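You operate a simulated robot arm through the tools that you are given. There is no shell and no other tool. Be economical: measure what you need, move in short steps, check, and stop when the job is done.

You are at the controls of a simulated robot arm. One attempt, no reset.

Task
Put things in order on the long sideboard. At the end: the silver valve key stands where the beige wooden peg stood; the yellow brass key stands where the black stopper stood; the beige wooden peg stands where the yellow brass key stood; the black stopper stands on top of the blue cool block; whatever was shut is shut again. Leave all else as you found it, and nothing knocked over.

It is judged by the outcome, as a careful person would: the job done as asked, and still so three seconds after it is handed in. It fails if anything else is knocked over, pushed out of place, dropped, spilled or broken. A push-on lid holds only when it is set on centred and level and pressed home; a screw cap is set on level and turned clockwise until tight.

Robot
A 6-joint arm with a two-finger parallel gripper, fixed in place. Base frame: the origin is at the foot of the arm, x ahead of it, y to its left, z up; the work surface is at about z = 0. Lengths are in m, angles in rad, forces in N, time in s.
With the tool pointing down near the work surface it reaches from about 0.12 to 0.5 m from the base axis. Its first joint turns from -1.257 to 1.257 rad. Payload 0.65 kg.
Tool frame: the origin (TCP) lies between the finger pads and is the grasp point; the fingertips stand 0.025 m ahead of it; z points along the fingers, y is the line along which they close. The gripper opens to 0.076 m. The fingers are 0.018 m wide and 0.01 m thick; the gripper's body (0.036 by 0.078 m) begins 0.045 m behind the TCP.
Orientation is that of the tool frame in the base frame, as a unit quaternion [w, x, y, z]. With the fingers straight down and closing along the base's y, the tool's x points along the base's -x, its y along +y and its z along -z.

Tools
- The arm moves only by the tool arm_command. Its argument "rows" is a list that holds one entry, the list of rows, each a list of 7 numbers: the shift along the base's x, y, z in m, then the turn, a rotation vector about the base's x, y, z in rad, then the opening, from 0 (shut) to 1 (fully open). In form: [[[tx, ty, tz, ax, ay, az, jaw], ...]]. A call has 1 to 12 rows; each row shifts and turns the commanded pose from where the row before left it. Each row takes 0.2 s and may step no farther than 0.05 m and 0.15 rad from the row before; otherwise, or with a gripper value out of range, the whole call is refused. A pose out of reach is approached as far as the arm can. The call stops where the force on the tool passes 40 N (or 10 N more than at its start, if that is more) or the arm is blocked; 0.2 s more then pass. The fingers move at their own pace (about 0.108 m/s each) and stop on an object; they squeeze with about 42 N. The grip force told is the motor's: it shows also when the fingers shut on nothing. Time passes only in rows, and 0.2 s behind the last, so rows that do not move let the fingers close. It gives the time, the measured TCP pose, the force on the tool (base axes), the opening and the grip force at its end, in the units of the frame above (readings bear some noise).
- Cameras (640 x 400 px; columns grow to the right, rows downward): "scene" is fixed at [0.0727, 0.2937, 0.3986]; the picture's right is [-0.54, -0.84, 0.00], its down [-0.52, 0.33, -0.79] and it looks along [0.66, -0.42, -0.62] (base axes); focal length 234 px, centre (320, 200). "wrist" rides on the gripper at [0.058, 0.011, -0.081] in the tool frame; the picture's right is [-0.18, 0.98, 0.00], its down [-0.75, -0.14, -0.64] and it looks along [-0.63, -0.12, 0.77] (tool axes); focal length 243 px, centre (320, 200). There is no depth. A picture from a camera that has moved, and an enlarged one, comes with that camera's place and axes in the base frame and with its lens.
- snapshot(camera): a new picture of that camera. It takes no simulated time.
- enlarge(camera, box): a new picture of the part [left, top, right, bottom] of that camera's present view, enlarged. It takes no simulated time.
- hand_in(): hands the job in; it is judged then, once.

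Work in short steps. Places have to be worked out from the pictures, the camera data and where the tool is seen: move nearer, look again, correct. Check each grasp and each placing, and mend what went wrong. You have 120 turns and 76 pictures in all, those below and enlarged ones among them. Open the gripper and draw the arm clear of the work before you hand the job in, unless the task says otherwise; then end with one line.

The tools are called as name(argument=value, ...) on one line, values as JSON. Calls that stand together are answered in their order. arm_command: Moves the arm, as the interface text tells. Its arguments: {"type":"object","properties":{"rows":{"type":"array"}},"required":["rows"]} The other tools are called the same way: snapshot (camera) takes a picture; enlarge (camera, box) takes an enlarged picture of a part of a camera's view; hand_in () hands the job in.

At the start:

```text
time_s: 0.0
ee_pos: [0.2718, 0.0797, 0.2676]
tcp_rot: [0.002, -0.001, 1.0, 0.001]
force: [0.0, -0.9, 1.1]
opening: 0.076
grip_force: 0.1
```

scene: 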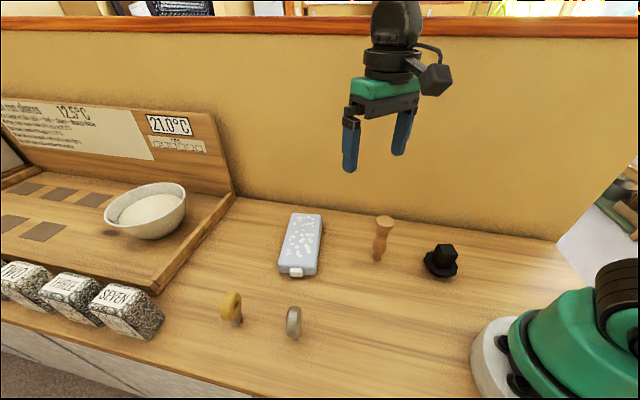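
wrist: 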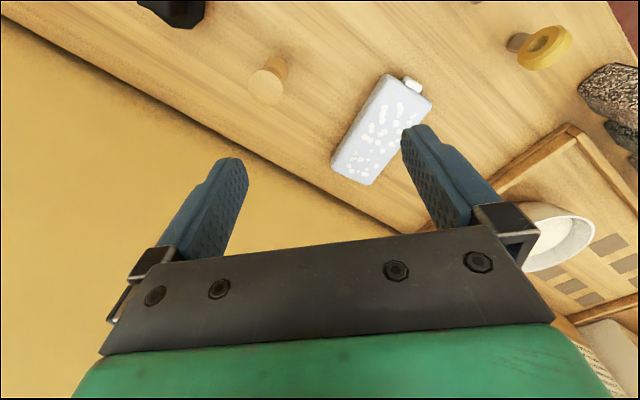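

I'll look closely at the objects before moving.

enlarge(camera="scene", box=[200, 270, 328, 350])

enlarge(camera="scene", box=[350, 200, 478, 280])

enlarge(camera="scene", box=[240, 200, 368, 280])

```text
5.00 times, centred on (264, 310) of scene
camera zoom: at [0.0727, 0.2937, 0.3986], right [-0.54, -0.84, 0.0], down [-0.52, 0.33, -0.79], along [0.66, -0.42, -0.62], focal length 1167 px, centre (600, -350)
```

zoom: 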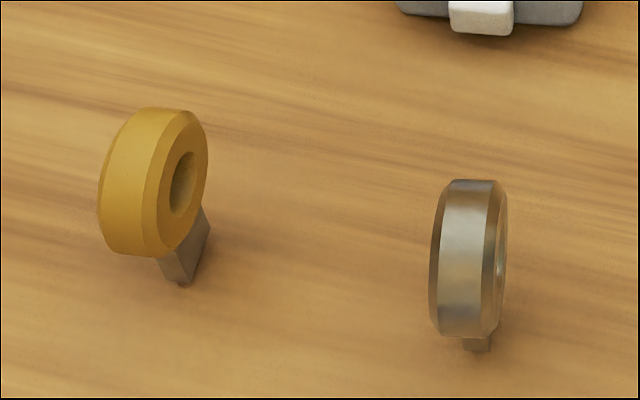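

```text
5.00 times, centred on (414, 240) of scene
camera zoom: at [0.0727, 0.2937, 0.3986], right [-0.54, -0.84, 0.0], down [-0.52, 0.33, -0.79], along [0.66, -0.42, -0.62], focal length 1167 px, centre (-150, 0)
```

zoom: 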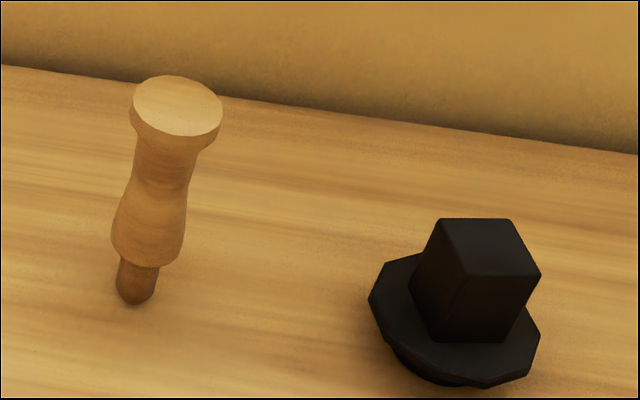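

```text
5.00 times, centred on (304, 240) of scene
camera zoom: at [0.0727, 0.2937, 0.3986], right [-0.54, -0.84, 0.0], down [-0.52, 0.33, -0.79], along [0.66, -0.42, -0.62], focal length 1167 px, centre (400, 0)
```

zoom: 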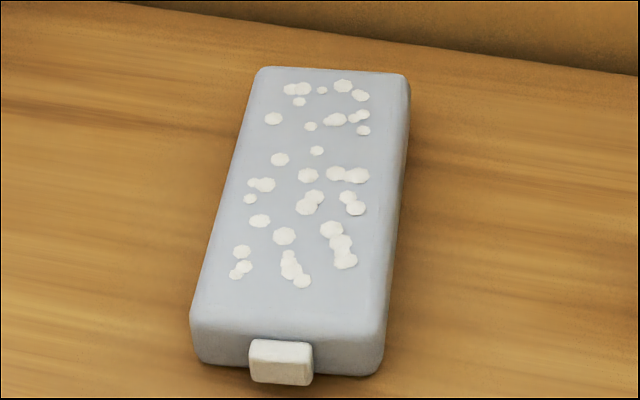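

The order can be a simple chain: stopper → block, brass → stopper's place, peg → brass's place, silver → peg's place. I estimate stopper (0.178,-0.058), peg (0.267,0.025), silver (0.228,0.245), brass (0.301,0.313) and block (0.37,0.15). I'll move over the stopper for a close look.

arm_command(rows=[[[-0.0235, -0.0345, -0.01, 0, 0, 0, 1], [-0.0235, -0.0345, -0.01, 0, 0, 0, 1], [-0.0235, -0.0345, -0.01, 0, 0, 0, 1], [-0.0235, -0.0345, -0.01, 0, 0, 0, 1], [0, 0, 0, 0, 0, 0, 1]]])

snapshot(camera="wrist")

```text
time_s: 1.2
ee_pos: [0.1763, -0.0585, 0.2286]
tcp_rot: [0.002, -0.001, 1.0, 0.0]
force: [-0.2, -0.2, -0.1]
opening: 0.076
grip_force: 0.1
```

```text
70 pictures are left
camera wrist: at [0.1181, -0.0475, 0.3098], right [0.18, 0.98, 0.0], down [0.75, -0.14, 0.64], along [0.63, -0.12, -0.77], focal length 243 px, centre (320, 200)
```

wrist: 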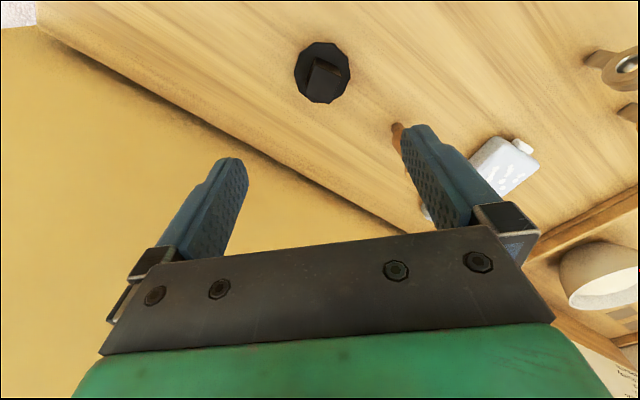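

Stopper is nearly below the TCP; I'll enlarge to read its centre and handle angle.

enlarge(camera="wrist", box=[258, 30, 386, 110])

enlarge(camera="wrist", box=[512, 30, 640, 110])

```text
5.00 times, centred on (322, 70) of wrist
camera zoom: at [0.1181, -0.0475, 0.3098], right [0.18, 0.98, 0.0], down [0.75, -0.14, 0.64], along [0.63, -0.12, -0.77], focal length 1213 px, centre (310, 850)
```

zoom: 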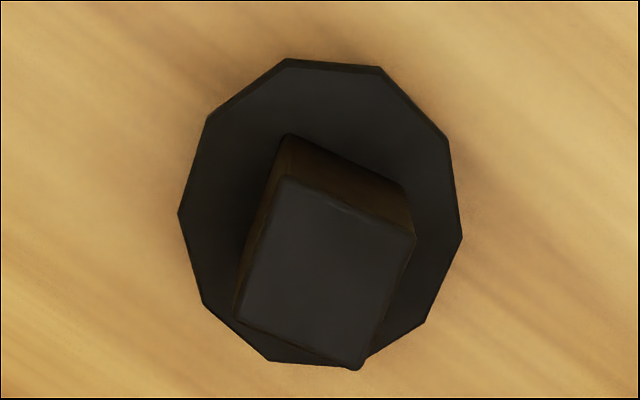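

```text
5.00 times, centred on (576, 70) of wrist
camera zoom: at [0.1181, -0.0475, 0.3098], right [0.18, 0.98, 0.0], down [0.75, -0.14, 0.64], along [0.63, -0.12, -0.77], focal length 1213 px, centre (-960, 850)
```

zoom: 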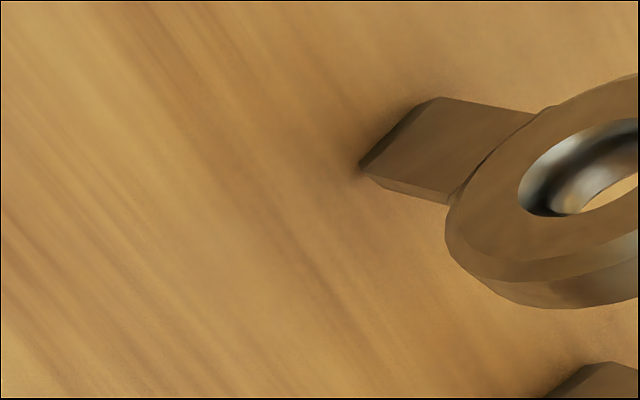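

Stopper handle: 25 mm square, centre ≈ (0.1815,-0.0573), top ≈ 0.065, flange top ≈ 0.026; a side is at 57° in the base frame. I turn the tool by -0.575 rad, centre over it and descend partway.

arm_command(rows=[[[0.0013, 0.0003, 0, 0, 0, -0.144, 1], [0.0013, 0.0003, 0, 0, 0, -0.144, 1], [0.0013, 0.0003, 0, 0, 0, -0.144, 1], [0.0013, 0.0003, 0, 0, 0, -0.143, 1], [0, 0, -0.04, 0, 0, 0, 1], [0, 0, -0.04, 0, 0, 0, 1], [0, 0, -0.03, 0, 0, 0, 1], [0, 0, 0, 0, 0, 0, 1]]])

snapshot(camera="wrist")

```text
time_s: 3.0
ee_pos: [0.1827, -0.0591, 0.1185]
tcp_rot: [0.001, 0.283, 0.959, 0.001]
force: [0.2, 0.1, 0.1]
opening: 0.0764
grip_force: 0.0
```

```text
67 pictures are left
camera wrist: at [0.1389, -0.0179, 0.2002], right [0.69, 0.73, 0.0], down [0.55, -0.53, 0.64], along [0.47, -0.44, -0.77], focal length 243 px, centre (320, 200)
```

wrist: 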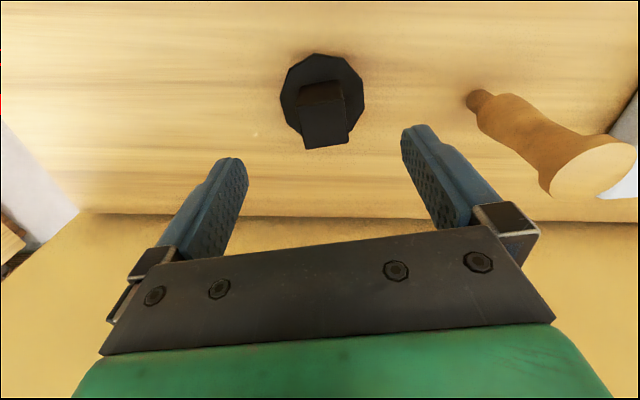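

The handle lies squarely between the fingers. Lower to z≈0.056 and grip.

arm_command(rows=[[[-0.001, 0.0015, -0.03, 0, 0, 0, 1], [0, 0, -0.025, 0, 0, 0, 1], [0, 0, -0.007, 0, 0, 0, 1], [0, 0, 0, 0, 0, 0, 0], [0, 0, 0, 0, 0, 0, 0], [0, 0, 0, 0, 0, 0, 0]]])

snapshot(camera="wrist")

snapshot(camera="scene")

```text
time_s: 4.4
ee_pos: [0.1828, -0.0571, 0.0542]
tcp_rot: [0.001, 0.283, 0.959, 0.001]
force: [0.3, 0.4, -0.2]
opening: 0.0269
grip_force: 42.0
```

```text
66 pictures are left
camera wrist: at [0.1388, -0.0167, 0.1354], right [0.69, 0.73, 0.0], down [0.55, -0.53, 0.64], along [0.47, -0.44, -0.77], focal length 243 px, centre (320, 200)
```

wrist: 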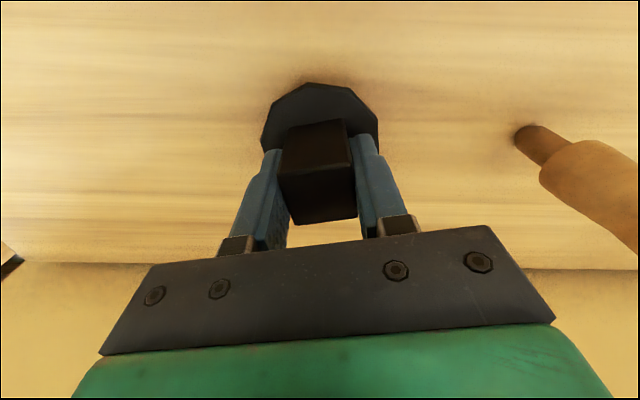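

```text
65 pictures are left
```

scene: 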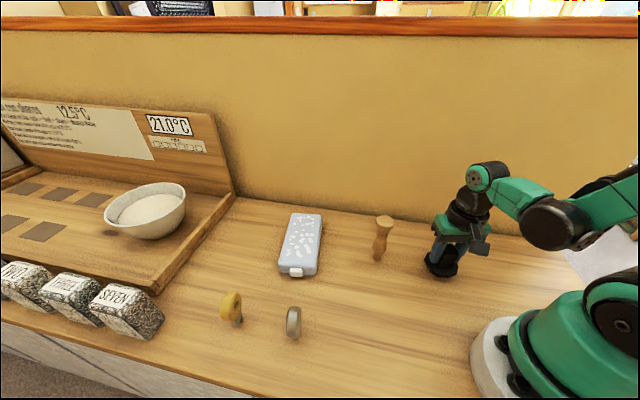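

Gripped (width 27 mm). Lift straight up slowly and look at what was underneath.

arm_command(rows=[[[0, 0, 0.015, 0, 0, 0, 0], [0, 0, 0.02, 0, 0, 0, 0], [0, 0, 0.035, 0, 0, 0, 0], [0, 0, 0.04, 0, 0, 0, 0], [0, 0, 0.04, 0, 0, 0, 0], [0, 0, 0, 0, 0, 0, 0]]])

enlarge(camera="scene", box=[360, 150, 520, 290])

snapshot(camera="wrist")

```text
time_s: 5.8
ee_pos: [0.179, -0.0549, 0.206]
tcp_rot: [0.001, 0.282, 0.959, 0.0]
force: [-0.2, -0.8, -0.9]
opening: 0.027
grip_force: 41.5
```

```text
2.86 times, centred on (440, 220) of scene
camera zoom: at [0.0727, 0.2937, 0.3986], right [-0.54, -0.84, 0.0], down [-0.52, 0.33, -0.79], along [0.66, -0.42, -0.62], focal length 667 px, centre (-23, 143)
```

zoom: 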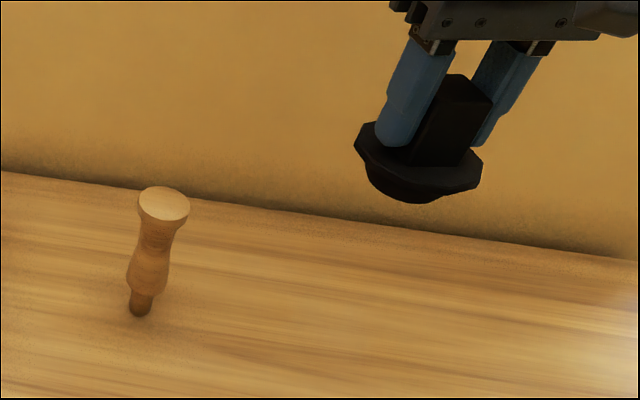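

```text
63 pictures are left
camera wrist: at [0.1357, -0.0154, 0.2873], right [0.69, 0.73, 0.0], down [0.55, -0.53, 0.64], along [0.47, -0.44, -0.77], focal length 243 px, centre (320, 200)
```

wrist: 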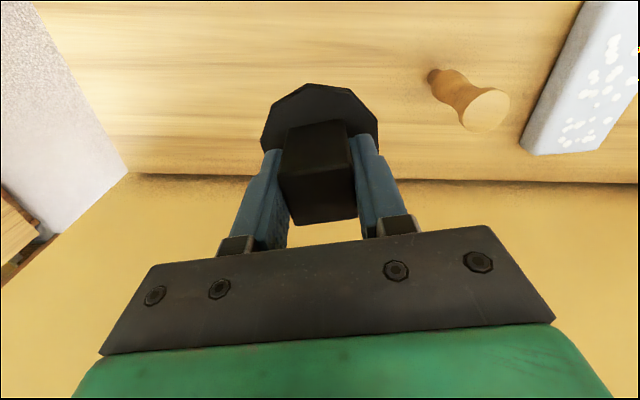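

No hole underneath: objects stand freely on the surface. Now carry the stopper near the block, turning the tool so the wrist camera sees the block.

arm_command(rows=[[[0.01, 0.015, 0.002, 0, 0, 0.143, 0], [0.01, 0.015, 0.002, 0, 0, 0.143, 0], [0.01, 0.015, 0.002, 0, 0, 0.143, 0], [0.01, 0.015, 0.002, 0, 0, 0.143, 0], [0.01, 0.015, 0.002, 0, 0, 0.143, 0], [0.01, 0.015, 0.002, 0, 0, 0.143, 0], [0.01, 0.015, 0.002, 0, 0, 0.143, 0], [0.01, 0.015, 0.002, 0, 0, 0.143, 0], [0.01, 0.015, 0, 0, 0, 0.143, 0], [0, 0, 0, 0, 0, 0, 0]]])

snapshot(camera="wrist")

```text
time_s: 8.0
ee_pos: [0.2731, 0.0811, 0.2209]
tcp_rot: [0.0, -0.35, 0.937, 0.001]
force: [0.0, 0.3, -0.2]
opening: 0.0269
grip_force: 41.8
```

```text
62 pictures are left
camera wrist: at [0.2209, 0.0503, 0.302], right [-0.51, 0.86, 0.0], down [0.66, 0.39, 0.64], along [0.56, 0.33, -0.77], focal length 243 px, centre (320, 200)
```

wrist: 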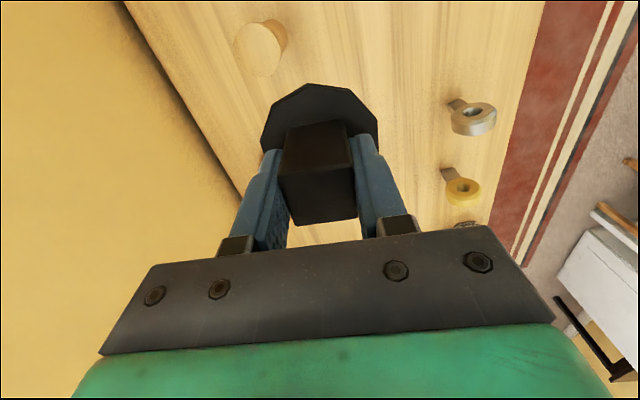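

The block is hidden behind the gripper here; moving over it will show it around the stopper.

arm_command(rows=[[[0.035, 0.025, 0, 0, 0, 0, 0], [0.035, 0.025, 0, 0, 0, 0, 0], [0.03, 0.018, 0, 0, 0, 0, 0], [0, 0, 0, 0, 0, 0, 0]]])

snapshot(camera="wrist")

snapshot(camera="scene")

```text
time_s: 9.0
ee_pos: [0.3699, 0.1464, 0.2174]
tcp_rot: [0.001, -0.349, 0.937, 0.001]
force: [0.0, -0.5, -0.6]
opening: 0.027
grip_force: 42.1
```

```text
61 pictures are left
camera wrist: at [0.3177, 0.1155, 0.3003], right [-0.5, 0.86, 0.0], down [0.66, 0.38, 0.64], along [0.56, 0.32, -0.77], focal length 243 px, centre (320, 200)
```

wrist: 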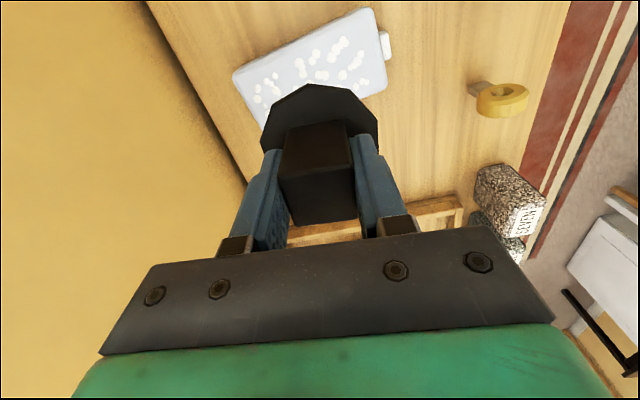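

```text
60 pictures are left
```

scene: 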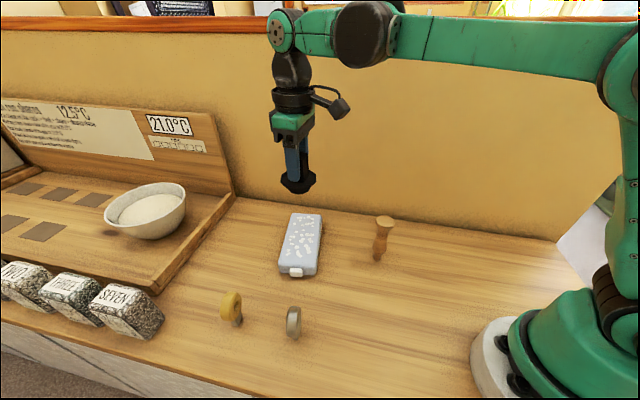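

I'll enlarge the block in the wrist view for accurate corners.

enlarge(camera="wrist", box=[216, 0, 408, 120])

```text
3.33 times, centred on (312, 60) of wrist
camera zoom: at [0.3177, 0.1155, 0.3003], right [-0.5, 0.86, 0.0], down [0.66, 0.38, 0.64], along [0.56, 0.32, -0.77], focal length 809 px, centre (347, 667)
```

zoom: 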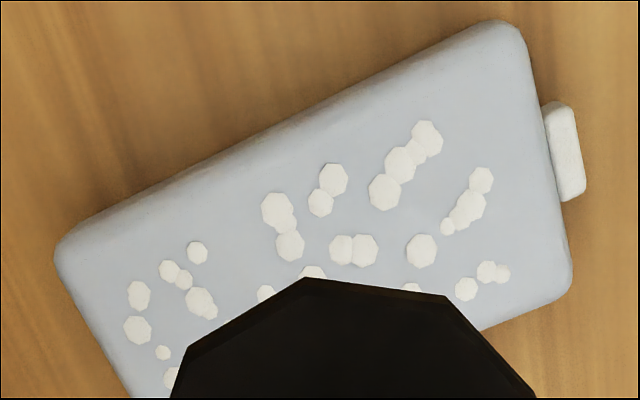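

Block centre ≈ (0.381,0.141), 14×7 cm, top around 0.02–0.03. Centre above it and descend most of the way.

arm_command(rows=[[[0.006, -0.003, -0.03, 0, 0, 0, 0], [0.005, -0.0025, -0.03, 0, 0, 0, 0], [0, 0, -0.03, 0, 0, 0, 0], [0, 0, -0.02, 0, 0, 0, 0], [0, 0, 0, 0, 0, 0, 0]]])

enlarge(camera="scene", box=[240, 190, 368, 290])

snapshot(camera="wrist")

```text
time_s: 10.2
ee_pos: [0.3817, 0.1415, 0.111]
tcp_rot: [0.001, -0.349, 0.937, 0.001]
force: [-0.1, 0.5, -0.2]
opening: 0.0271
grip_force: 41.8
```

```text
4.00 times, centred on (304, 240) of scene
camera zoom: at [0.0727, 0.2937, 0.3986], right [-0.54, -0.84, 0.0], down [-0.52, 0.33, -0.79], along [0.66, -0.42, -0.62], focal length 934 px, centre (384, 40)
```

zoom: 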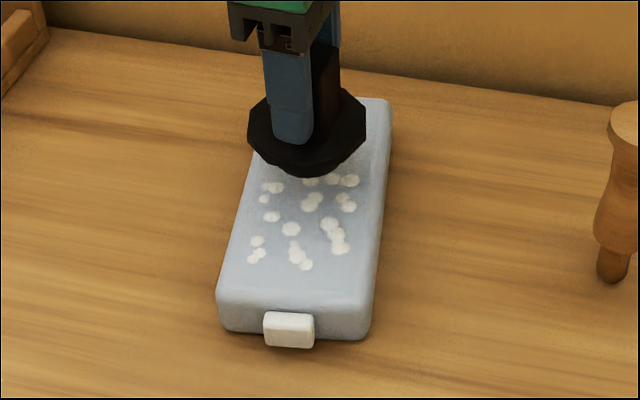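

```text
57 pictures are left
camera wrist: at [0.3292, 0.111, 0.1911], right [-0.5, 0.86, 0.0], down [0.66, 0.38, 0.64], along [0.56, 0.33, -0.77], focal length 243 px, centre (320, 200)
```

wrist: 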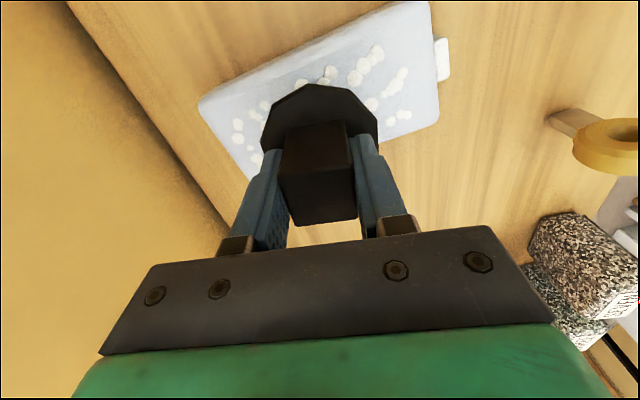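

Well centred. Lower gently until contact.

arm_command(rows=[[[0, 0, -0.012, 0, 0, 0, 0], [0, 0, -0.008, 0, 0, 0, 0], [0, 0, -0.004, 0, 0, 0, 0], [0, 0, -0.003, 0, 0, 0, 0], [0, 0, 0, 0, 0, 0, 0]]])

```text
time_s: 11.2
ee_pos: [0.3815, 0.1415, 0.0877]
tcp_rot: [0.001, -0.349, 0.937, 0.001]
force: [-0.6, -2.0, 19.3]
opening: 0.0268
grip_force: 42.1
stopped in row 4: the force on the tool passed its limit (the readings are from after the stop); the commanded pose is now the measured one
```

Contact at z≈0.088 (block ≈ 33 mm thick). Release and rise.

arm_command(rows=[[[0, 0, 0.001, 0, 0, 0, 0], [0, 0, 0, 0, 0, 0, 0.3], [0, 0, 0, 0, 0, 0, 0.6], [0, 0, 0, 0, 0, 0, 1], [0, 0, 0, 0, 0, 0, 1]]])

snapshot(camera="wrist")

```text
time_s: 12.4
ee_pos: [0.3812, 0.1413, 0.0885]
tcp_rot: [0.0, -0.348, 0.937, 0.001]
force: [0.0, 0.8, -0.7]
opening: 0.0762
grip_force: 0.1
```

```text
56 pictures are left
camera wrist: at [0.3297, 0.1107, 0.1694], right [-0.5, 0.86, 0.0], down [0.66, 0.38, 0.64], along [0.56, 0.32, -0.77], focal length 243 px, centre (320, 200)
```

wrist: 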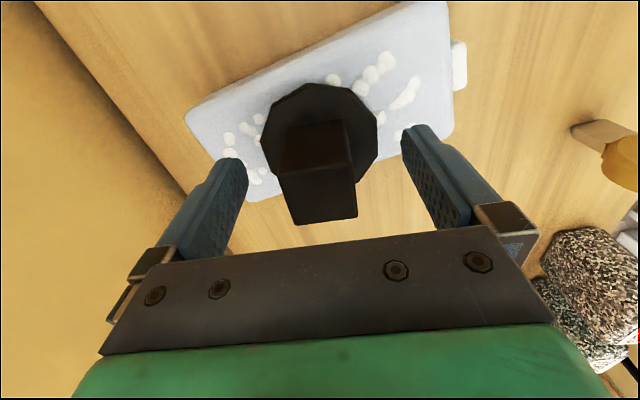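

The stopper stands on the block. Rise clear and move over the brass key, turning the tool so its jaws will close along the ring axis (~41°).

arm_command(rows=[[[0, 0, 0.03, 0, 0, 0, 1], [0, 0, 0.045, 0, 0, 0, 1], [0, 0, 0.045, 0, 0, 0, 1], [-0.01, 0.017, 0, 0, 0, -0.147, 1], [-0.01, 0.017, 0, 0, 0, -0.147, 1], [-0.01, 0.017, 0, 0, 0, -0.147, 1], [-0.01, 0.017, 0, 0, 0, -0.147, 1], [-0.01, 0.017, 0, 0, 0, -0.147, 1], [-0.01, 0.017, 0, 0, 0, -0.147, 1], [-0.01, 0.017, 0, 0, 0, -0.147, 1], [-0.01, 0.017, 0, 0, 0, -0.147, 1], [0, 0, 0, 0, 0, -0.147, 1]]])

snapshot(camera="wrist")

snapshot(camera="scene")

```text
time_s: 15.0
ee_pos: [0.3008, 0.2769, 0.2075]
tcp_rot: [0.002, 0.302, 0.953, 0.001]
force: [1.5, 0.5, -0.9]
opening: 0.076
grip_force: 0.2
```

```text
55 pictures are left
camera wrist: at [0.2591, 0.3188, 0.2886], right [0.72, 0.7, 0.0], down [0.53, -0.55, 0.64], along [0.45, -0.46, -0.77], focal length 243 px, centre (320, 200)
```

wrist: 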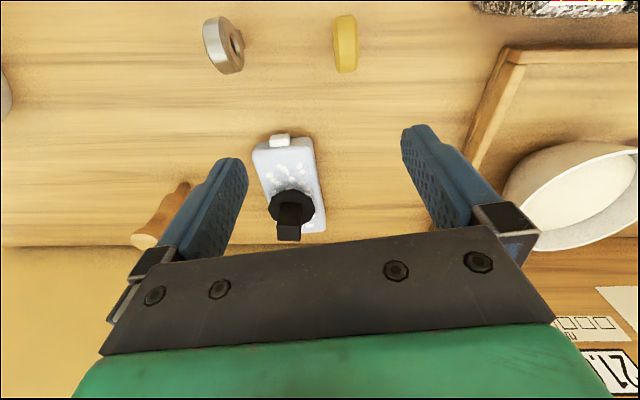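

```text
54 pictures are left
```

scene: 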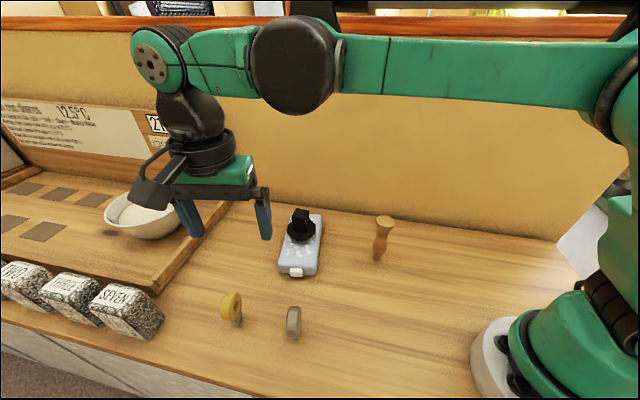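

Both keys are visible from above; enlarge each.

enlarge(camera="wrist", box=[296, 0, 392, 90])

enlarge(camera="wrist", box=[176, 0, 272, 90])

```text
4.44 times, centred on (344, 45) of wrist
camera zoom: at [0.2591, 0.3188, 0.2886], right [0.72, 0.7, 0.0], down [0.53, -0.55, 0.64], along [0.45, -0.46, -0.77], focal length 1078 px, centre (213, 889)
```

zoom: 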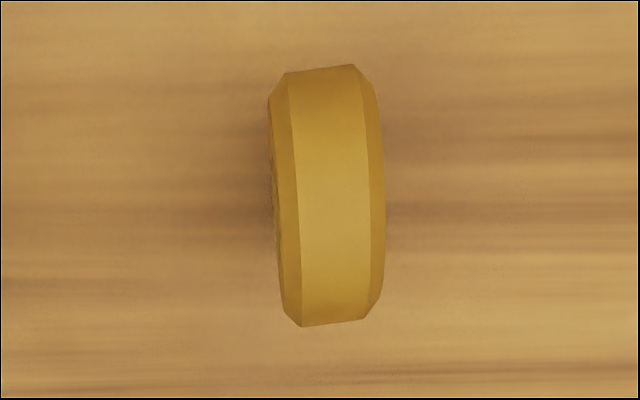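

```text
4.44 times, centred on (224, 45) of wrist
camera zoom: at [0.2591, 0.3188, 0.2886], right [0.72, 0.7, 0.0], down [0.53, -0.55, 0.64], along [0.45, -0.46, -0.77], focal length 1078 px, centre (747, 889)
```

zoom: 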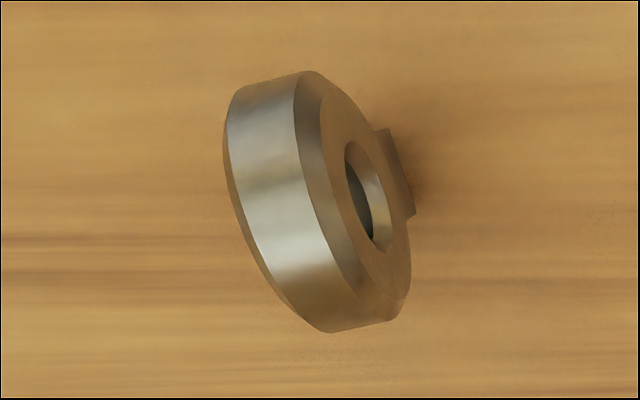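

Triangulated brass ring centre ≈ (0.296,0.3125,0.051), ring axis ≈ 52–55° — matching the current jaw line. Move above it and descend partway.

arm_command(rows=[[[-0.0045, 0.0356, 0, 0, 0, -0.03, 1], [0, 0, -0.03, 0, 0, 0, 1], [0, 0, -0.03, 0, 0, 0, 1], [0, 0, -0.02, 0, 0, 0, 1], [0, 0, 0, 0, 0, 0, 1]]])

snapshot(camera="wrist")

enlarge(camera="scene", box=[168, 220, 328, 350])

```text
time_s: 16.2
ee_pos: [0.2949, 0.3121, 0.1271]
tcp_rot: [0.001, 0.315, 0.949, 0.001]
force: [1.0, 0.2, -0.1]
opening: 0.0759
grip_force: 0.1
```

```text
51 pictures are left
camera wrist: at [0.254, 0.3562, 0.2084], right [0.73, 0.68, 0.0], down [0.52, -0.56, 0.64], along [0.44, -0.47, -0.77], focal length 243 px, centre (320, 200)
```

wrist: 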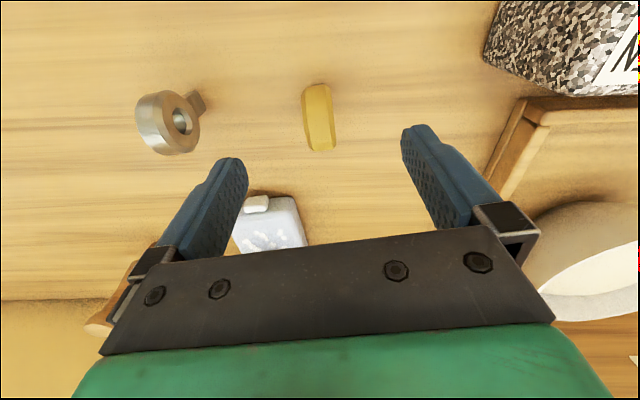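

```text
3.08 times, centred on (248, 285) of scene
camera zoom: at [0.0727, 0.2937, 0.3986], right [-0.54, -0.84, 0.0], down [-0.52, 0.33, -0.79], along [0.66, -0.42, -0.62], focal length 718 px, centre (542, -62)
```

zoom: 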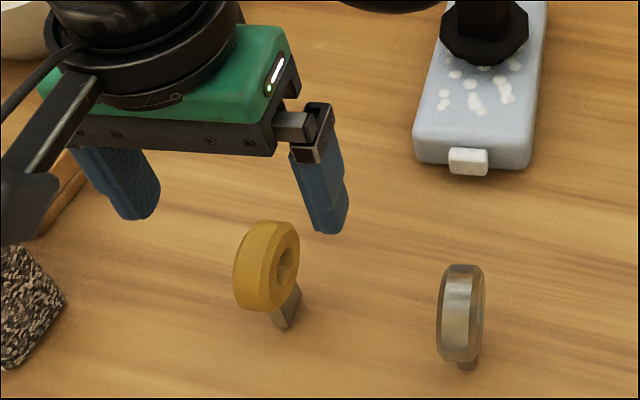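

Ring is centred between the jaws (expected pixel 320,115; seen 319,118). Descend to z≈0.053 and grip.

arm_command(rows=[[[0.001, 0, -0.03, 0, 0, 0, 1], [0, 0, -0.025, 0, 0, 0, 1], [0, 0, -0.017, 0, 0, 0, 1], [0, 0, 0, 0, 0, 0, 1]]])

enlarge(camera="scene", box=[168, 240, 296, 340])

snapshot(camera="wrist")

```text
time_s: 17.2
ee_pos: [0.298, 0.3108, 0.0563]
tcp_rot: [0.001, 0.315, 0.949, 0.001]
force: [-0.3, 1.0, -0.1]
opening: 0.0761
grip_force: 0.0
```

```text
4.00 times, centred on (232, 290) of scene
camera zoom: at [0.0727, 0.2937, 0.3986], right [-0.54, -0.84, 0.0], down [-0.52, 0.33, -0.79], along [0.66, -0.42, -0.62], focal length 934 px, centre (672, -160)
```

zoom: 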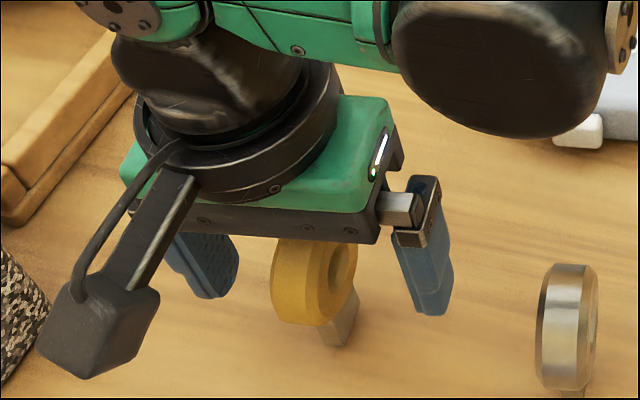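

```text
48 pictures are left
camera wrist: at [0.2562, 0.3542, 0.1374], right [0.73, 0.68, 0.0], down [0.52, -0.56, 0.64], along [0.44, -0.47, -0.77], focal length 243 px, centre (320, 200)
```

wrist: 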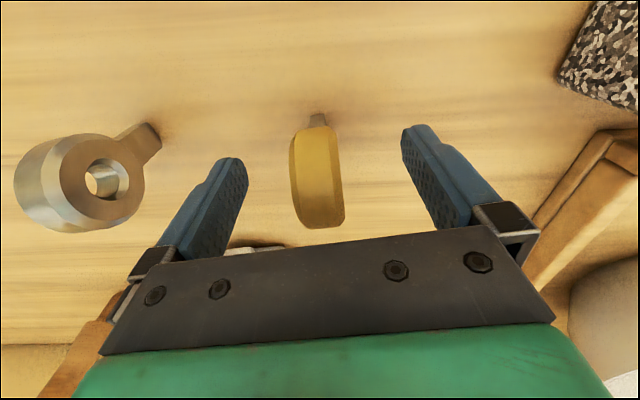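

Jaws straddle the ring. Close.

arm_command(rows=[[[0, 0, -0.002, 0, 0, 0, 0.4], [0, 0, 0, 0, 0, 0, 0], [0, 0, 0, 0, 0, 0, 0], [0, 0, 0, 0, 0, 0, 0]]])

snapshot(camera="wrist")

```text
time_s: 18.2
ee_pos: [0.2985, 0.3109, 0.0531]
tcp_rot: [0.001, 0.316, 0.949, 0.0]
force: [-0.1, 1.5, -0.6]
opening: 0.0171
grip_force: 35.5
```

```text
47 pictures are left
camera wrist: at [0.2566, 0.3549, 0.1347], right [0.73, 0.68, 0.0], down [0.52, -0.56, 0.64], along [0.44, -0.47, -0.77], focal length 243 px, centre (320, 200)
```

wrist: 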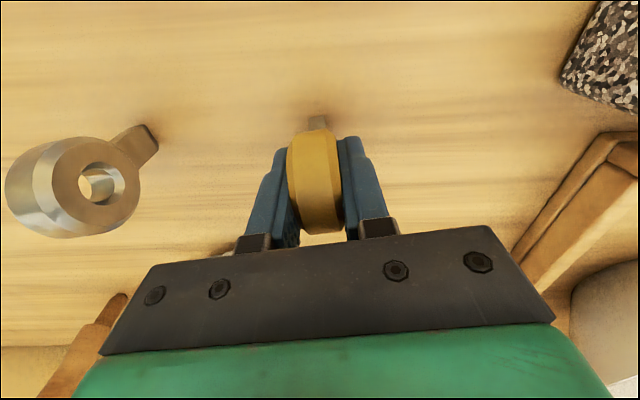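

Gripped. Lift slowly and verify.

arm_command(rows=[[[0, 0, 0.01, 0, 0, 0, 0], [0, 0, 0.02, 0, 0, 0, 0], [0, 0, 0.04, 0, 0, 0, 0], [0, 0, 0.04, 0, 0, 0, 0], [0, 0, 0.04, 0, 0, 0, 0], [0, 0, 0, 0, 0, 0, 0]]])

enlarge(camera="scene", box=[150, 150, 310, 350])

snapshot(camera="wrist")

```text
time_s: 19.6
ee_pos: [0.2969, 0.3142, 0.2005]
tcp_rot: [0.001, 0.315, 0.949, 0.0]
force: [-0.5, -0.2, -0.3]
opening: 0.0171
grip_force: 35.7
```

```text
2.00 times, centred on (230, 250) of scene
camera zoom: at [0.0727, 0.2937, 0.3986], right [-0.54, -0.84, 0.0], down [-0.52, 0.33, -0.79], along [0.66, -0.42, -0.62], focal length 467 px, centre (500, 100)
```

zoom: 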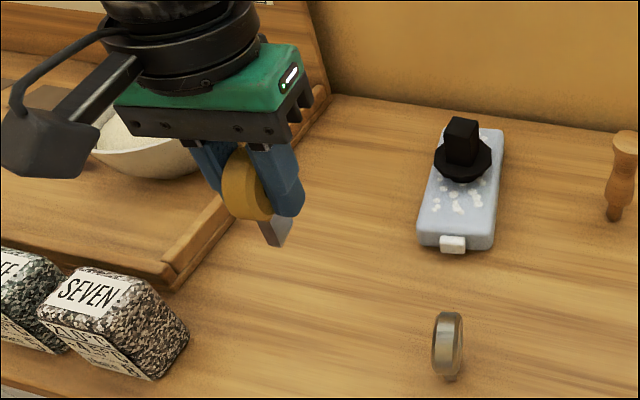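

```text
45 pictures are left
camera wrist: at [0.256, 0.3559, 0.2826], right [0.73, 0.68, 0.0], down [0.52, -0.56, 0.64], along [0.44, -0.47, -0.77], focal length 243 px, centre (320, 200)
```

wrist: 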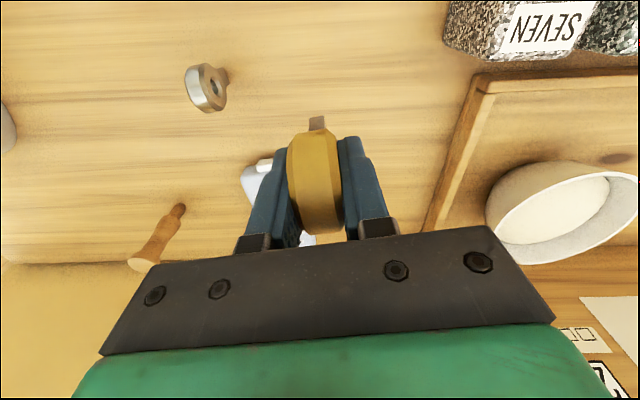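

Key is held upright as before. Carry it over to the stopper's old spot (0.1815,-0.0573), staying high.

arm_command(rows=[[[-0.0126, -0.0413, 0.002, 0, 0, 0, 0], [-0.0126, -0.0413, 0, 0, 0, 0, 0], [-0.0126, -0.0413, 0, 0, 0, 0, 0], [-0.0126, -0.0413, 0, 0, 0, 0, 0], [-0.0126, -0.0413, 0, 0, 0, 0, 0], [-0.0126, -0.0413, 0, 0, 0, 0, 0], [-0.0126, -0.0413, 0, 0, 0, 0, 0], [-0.0126, -0.0413, 0, 0, 0, 0, 0], [-0.0126, -0.0413, 0, 0, 0, 0, 0], [0, 0, -0.03, 0, 0, 0, 0], [0, 0, -0.03, 0, 0, 0, 0], [0, 0, 0, 0, 0, 0, 0]]])

snapshot(camera="wrist")

enlarge(camera="scene", box=[350, 150, 510, 290])

```text
time_s: 22.2
ee_pos: [0.1855, -0.0587, 0.1463]
tcp_rot: [0.001, 0.315, 0.949, 0.001]
force: [-0.4, 0.2, -0.3]
opening: 0.0168
grip_force: 36.1
```

```text
44 pictures are left
camera wrist: at [0.1445, -0.0149, 0.227], right [0.73, 0.68, 0.0], down [0.52, -0.56, 0.64], along [0.44, -0.47, -0.77], focal length 243 px, centre (320, 200)
```

wrist: 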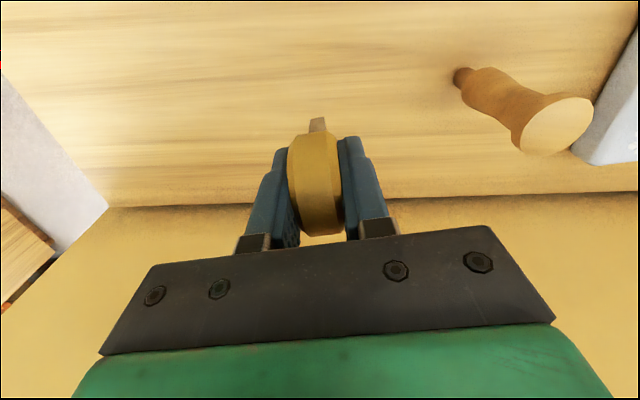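

```text
2.86 times, centred on (430, 220) of scene
camera zoom: at [0.0727, 0.2937, 0.3986], right [-0.54, -0.84, 0.0], down [-0.52, 0.33, -0.79], along [0.66, -0.42, -0.62], focal length 667 px, centre (6, 143)
```

zoom: 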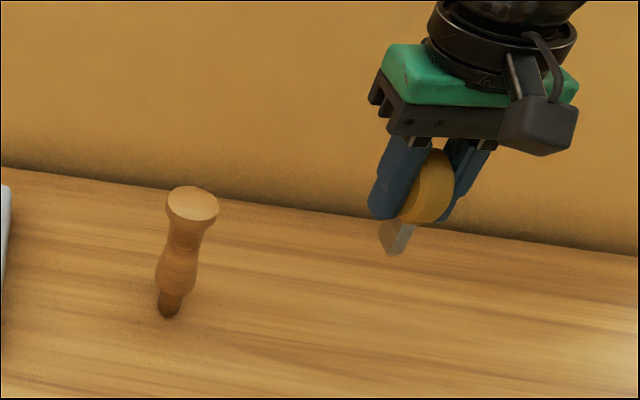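

Slightly +x; correct by -2 mm and descend to just above the surface.

arm_command(rows=[[[-0.002, 0.0005, -0.03, 0, 0, 0, 0], [0, 0, -0.03, 0, 0, 0, 0], [0, 0, -0.02, 0, 0, 0, 0], [0, 0, -0.005, 0, 0, 0, 0], [0, 0, 0, 0, 0, 0, 0]]])

enlarge(camera="scene", box=[376, 190, 504, 290])

```text
time_s: 23.4
ee_pos: [0.1831, -0.0589, 0.0602]
tcp_rot: [0.002, 0.315, 0.949, 0.001]
force: [0.9, -0.1, -0.3]
opening: 0.0171
grip_force: 35.7
```

```text
4.00 times, centred on (440, 240) of scene
camera zoom: at [0.0727, 0.2937, 0.3986], right [-0.54, -0.84, 0.0], down [-0.52, 0.33, -0.79], along [0.66, -0.42, -0.62], focal length 934 px, centre (-160, 40)
```

zoom: 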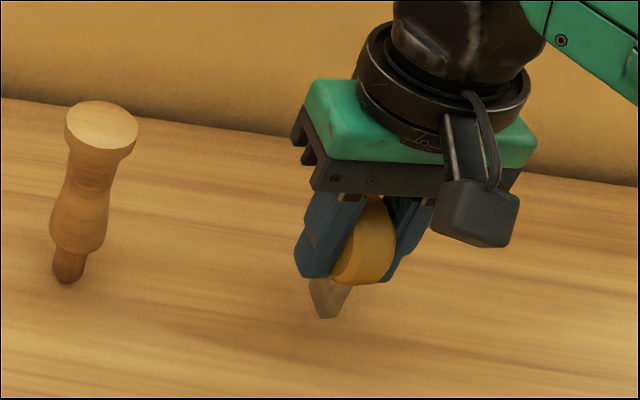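

Position good; lower in small steps until touch.

arm_command(rows=[[[0, 0, -0.003, 0, 0, 0, 0], [0, 0, -0.002, 0, 0, 0, 0], [0, 0, -0.0015, 0, 0, 0, 0], [0, 0, 0, 0, 0, 0, 0]]])

```text
time_s: 24.4
ee_pos: [0.1835, -0.0594, 0.0552]
tcp_rot: [0.001, 0.315, 0.949, 0.001]
force: [0.0, 0.6, 0.6]
opening: 0.0171
grip_force: 36.3
```

arm_command(rows=[[[0, 0, -0.001, 0, 0, 0, 0], [0, 0, -0.001, 0, 0, 0, 0], [0, 0, 0, 0, 0, 0, 0]]])

```text
time_s: 25.2
ee_pos: [0.1822, -0.0583, 0.0534]
tcp_rot: [0.001, 0.314, 0.949, 0.002]
force: [0.4, -0.2, -0.3]
opening: 0.0175
grip_force: 35.7
```

No contact yet; continue in 1 mm steps.

arm_command(rows=[[[0, 0, -0.001, 0, 0, 0, 0], [0, 0, 0, 0, 0, 0, 0]]])

arm_command(rows=[[[0, 0, -0.001, 0, 0, 0, 0], [0, 0, 0, 0, 0, 0, 0]]])

```text
time_s: 25.8
ee_pos: [0.1821, -0.0585, 0.0531]
tcp_rot: [0.001, 0.315, 0.949, 0.001]
force: [1.3, 0.8, 29.1]
opening: 0.0174
grip_force: 35.6
```

```text
time_s: 26.4
ee_pos: [0.1828, -0.0589, 0.0502]
tcp_rot: [0.001, 0.314, 0.949, 0.0]
force: [-5.5, -0.9, 27.4]
opening: 0.0171
grip_force: 36.8
```

Contact (≈28 N). Relieve the pressure and open the jaws gently.

arm_command(rows=[[[0, 0, 0.001, 0, 0, 0, 0], [0, 0, 0, 0, 0, 0, 0.35], [0, 0, 0, 0, 0, 0, 0.6], [0, 0, 0, 0, 0, 0, 1], [0, 0, 0, 0, 0, 0, 1]]])

snapshot(camera="wrist")

enlarge(camera="scene", box=[376, 190, 504, 290])

```text
time_s: 27.6
ee_pos: [0.1827, -0.0566, 0.0516]
tcp_rot: [0.001, 0.315, 0.949, 0.001]
force: [0.9, 0.1, -0.1]
opening: 0.076
grip_force: 0.0
```

```text
41 pictures are left
camera wrist: at [0.1417, -0.015, 0.1328], right [0.73, 0.68, 0.0], down [0.52, -0.56, 0.64], along [0.44, -0.47, -0.77], focal length 243 px, centre (320, 200)
```

wrist: 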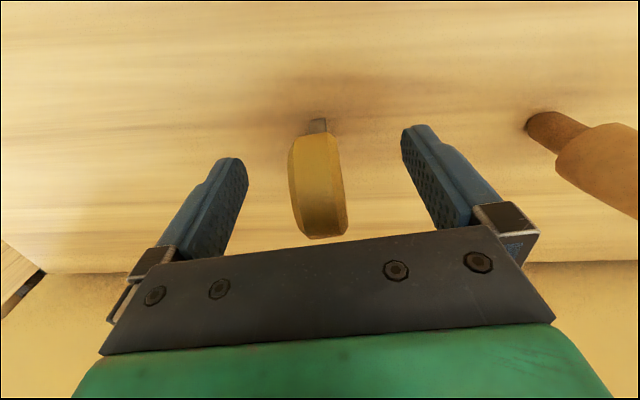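

```text
4.00 times, centred on (440, 240) of scene
camera zoom: at [0.0727, 0.2937, 0.3986], right [-0.54, -0.84, 0.0], down [-0.52, 0.33, -0.79], along [0.66, -0.42, -0.62], focal length 934 px, centre (-160, 40)
```

zoom: 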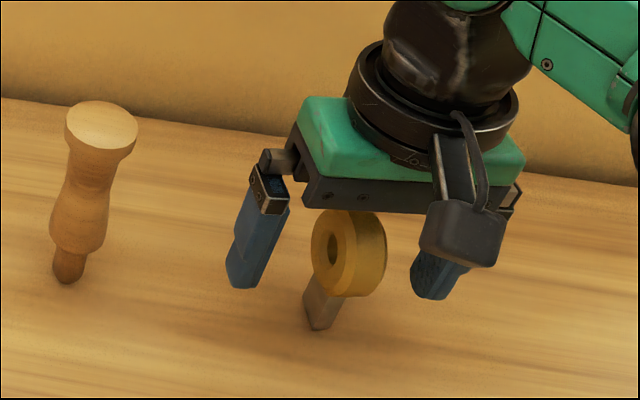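

Brass key stands. Rise straight up and shift above the peg.

arm_command(rows=[[[0, 0, 0.03, 0, 0, 0, 1], [0, 0, 0.045, 0, 0, 0, 1], [0, 0, 0.045, 0, 0, 0, 1], [0, 0, 0.045, 0, 0, 0, 1], [0.028, 0.027, 0, 0, 0, 0, 1], [0.028, 0.027, 0, 0, 0, 0, 1], [0.028, 0.027, 0, 0, 0, 0, 1], [0, 0, 0, 0, 0, 0, 1]]])

snapshot(camera="wrist")

snapshot(camera="scene")

```text
time_s: 29.4
ee_pos: [0.2699, 0.0236, 0.2165]
tcp_rot: [0.002, 0.315, 0.949, 0.001]
force: [-0.8, -0.2, 0.3]
opening: 0.076
grip_force: 0.0
```

```text
39 pictures are left
camera wrist: at [0.2279, 0.0667, 0.2986], right [0.74, 0.68, 0.0], down [0.52, -0.56, 0.64], along [0.44, -0.47, -0.77], focal length 243 px, centre (320, 200)
```

wrist: 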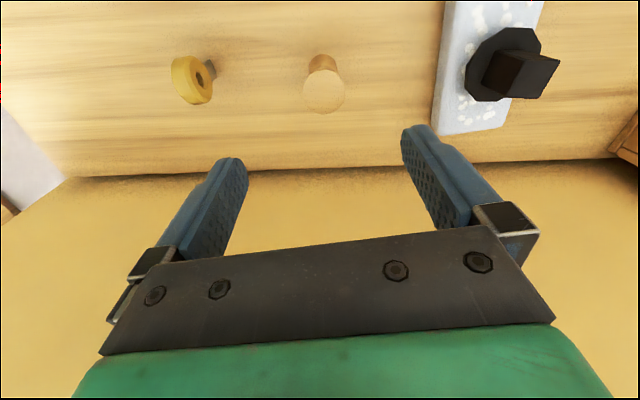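

```text
38 pictures are left
```

scene: 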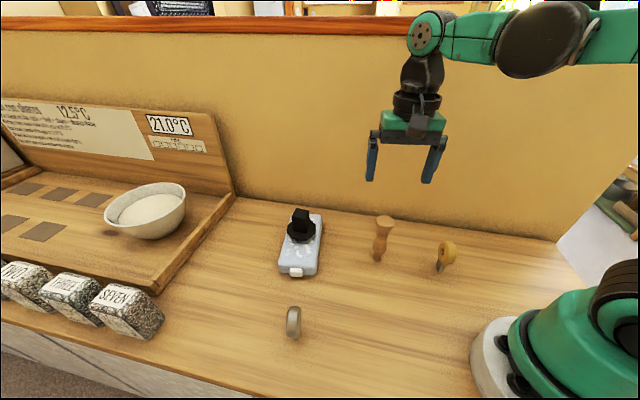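

Peg top ≈ (0.267,0.030,0.108). Enlarge to check base and verticality.

enlarge(camera="wrist", box=[276, 30, 372, 120])

enlarge(camera="scene", box=[350, 200, 478, 290])

```text
4.44 times, centred on (324, 75) of wrist
camera zoom: at [0.2279, 0.0667, 0.2986], right [0.74, 0.68, 0.0], down [0.52, -0.56, 0.64], along [0.44, -0.47, -0.77], focal length 1078 px, centre (302, 756)
```

zoom: 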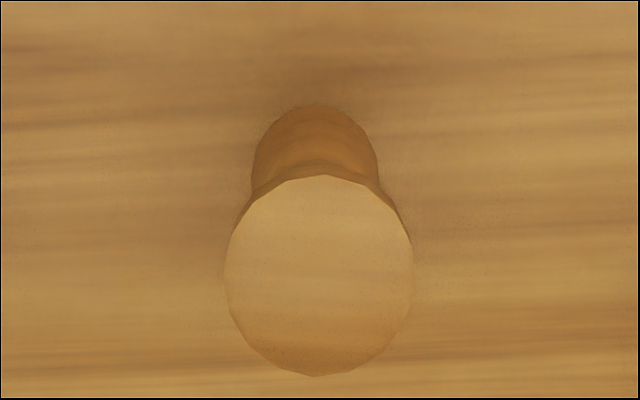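

```text
4.44 times, centred on (414, 245) of scene
camera zoom: at [0.0727, 0.2937, 0.3986], right [-0.54, -0.84, 0.0], down [-0.52, 0.33, -0.79], along [0.66, -0.42, -0.62], focal length 1038 px, centre (-98, 0)
```

zoom: 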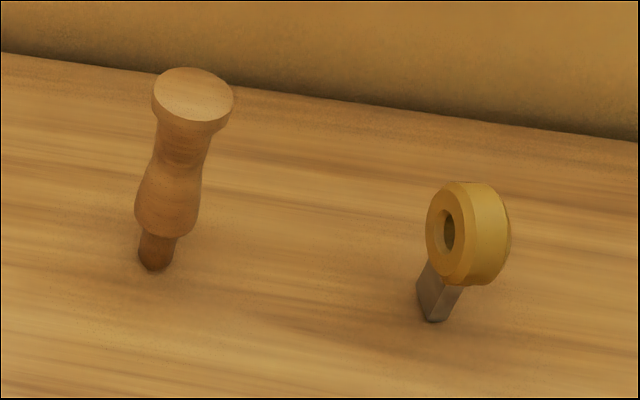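

Peg is vertical at ≈ (0.268,0.029), cap 32 mm wide. Descend around the cap to z≈0.092, in two stages.

arm_command(rows=[[[-0.002, 0.0055, -0.02, 0, 0, 0, 1], [0, 0, -0.03, 0, 0, 0, 1], [0, 0, -0.02, 0, 0, 0, 1], [0, 0, 0, 0, 0, 0, 1]]])

snapshot(camera="wrist")

```text
time_s: 30.4
ee_pos: [0.2651, 0.0281, 0.1471]
tcp_rot: [0.001, 0.314, 0.949, 0.001]
force: [-0.2, -0.5, -0.5]
opening: 0.0759
grip_force: 0.1
```

```text
35 pictures are left
camera wrist: at [0.2245, 0.0711, 0.2285], right [0.73, 0.68, 0.0], down [0.52, -0.56, 0.64], along [0.44, -0.47, -0.77], focal length 243 px, centre (320, 200)
```

wrist: 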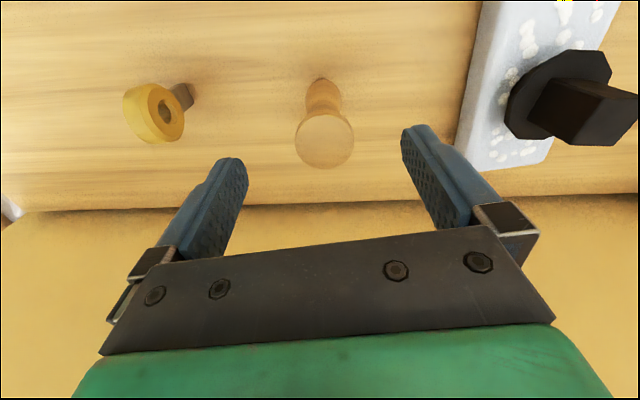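

Peg cap is ~2.5 mm toward +x; correct, descend, grip.

arm_command(rows=[[[0.0025, 0.001, -0.025, 0, 0, 0, 1], [0, 0, -0.02, 0, 0, 0, 1], [0, 0, -0.01, 0, 0, 0, 1], [0, 0, 0, 0, 0, 0, 0.6], [0, 0, 0, 0, 0, 0, 0.3], [0, 0, 0, 0, 0, 0, 0], [0, 0, 0, 0, 0, 0, 0]]])

snapshot(camera="wrist")

enlarge(camera="scene", box=[320, 180, 448, 270])

```text
time_s: 32.0
ee_pos: [0.2676, 0.0278, 0.0898]
tcp_rot: [0.001, 0.315, 0.949, 0.001]
force: [0.5, -0.4, 0.0]
opening: 0.0231
grip_force: 39.3
```

```text
34 pictures are left
camera wrist: at [0.2262, 0.071, 0.1721], right [0.73, 0.68, 0.0], down [0.52, -0.56, 0.64], along [0.44, -0.47, -0.77], focal length 243 px, centre (320, 200)
```

wrist: 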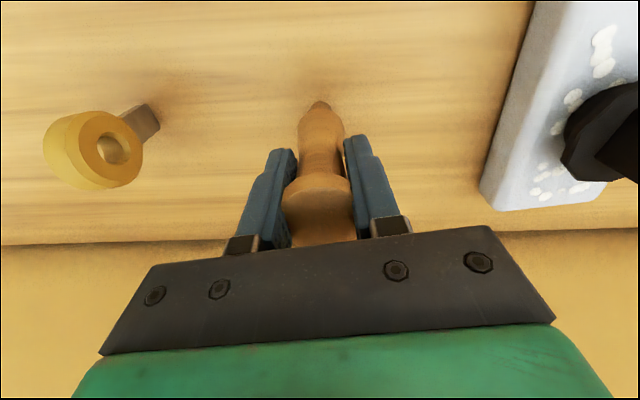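

```text
4.44 times, centred on (384, 225) of scene
camera zoom: at [0.0727, 0.2937, 0.3986], right [-0.54, -0.84, 0.0], down [-0.52, 0.33, -0.79], along [0.66, -0.42, -0.62], focal length 1038 px, centre (36, 89)
```

zoom: 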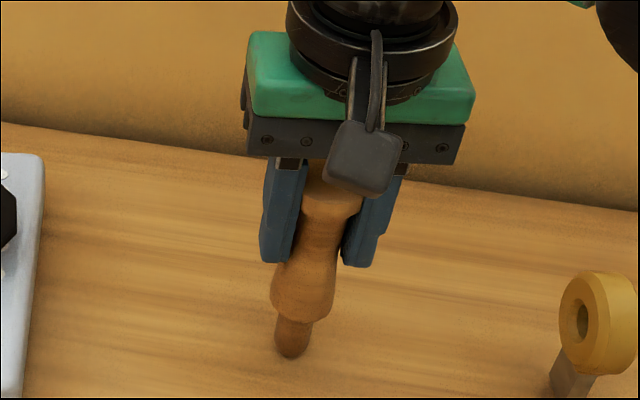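

Gripped on the neck beneath the cap (23 mm). Lift slowly.

arm_command(rows=[[[0, 0, 0.01, 0, 0, 0, 0], [0, 0, 0.02, 0, 0, 0, 0], [0, 0, 0.04, 0, 0, 0, 0], [0, 0, 0.04, 0, 0, 0, 0], [0, 0, 0.03, 0, 0, 0, 0], [0, 0, 0, 0, 0, 0, 0]]])

enlarge(camera="scene", box=[300, 60, 460, 280])

snapshot(camera="wrist")

```text
time_s: 33.4
ee_pos: [0.2678, 0.029, 0.2329]
tcp_rot: [0.002, 0.315, 0.949, 0.0]
force: [-0.2, -0.1, 0.2]
opening: 0.0232
grip_force: 39.1
```

```text
1.82 times, centred on (380, 170) of scene
camera zoom: at [0.0727, 0.2937, 0.3986], right [-0.54, -0.84, 0.0], down [-0.52, 0.33, -0.79], along [0.66, -0.42, -0.62], focal length 424 px, centre (211, 254)
```

zoom: 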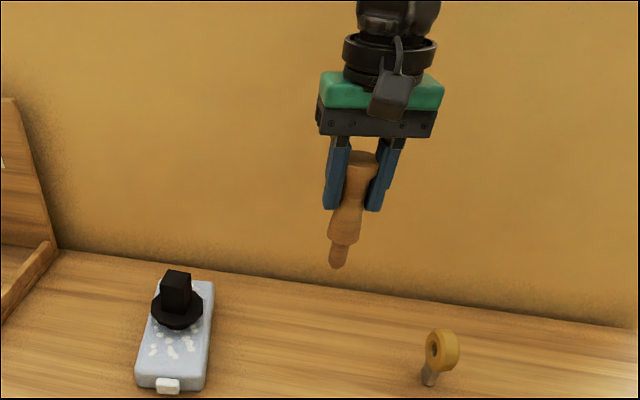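

```text
31 pictures are left
camera wrist: at [0.2267, 0.0727, 0.3138], right [0.73, 0.68, 0.0], down [0.52, -0.56, 0.64], along [0.44, -0.47, -0.77], focal length 243 px, centre (320, 200)
```

wrist: 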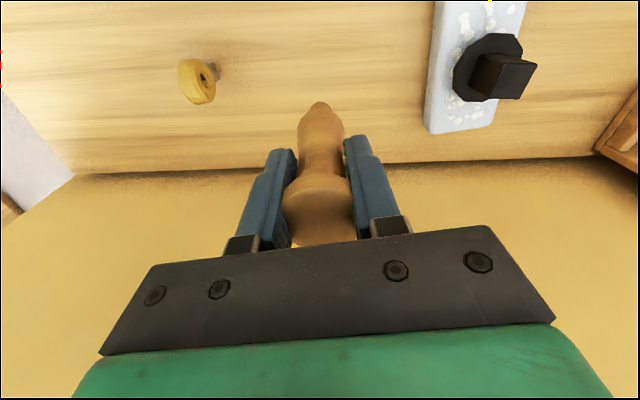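

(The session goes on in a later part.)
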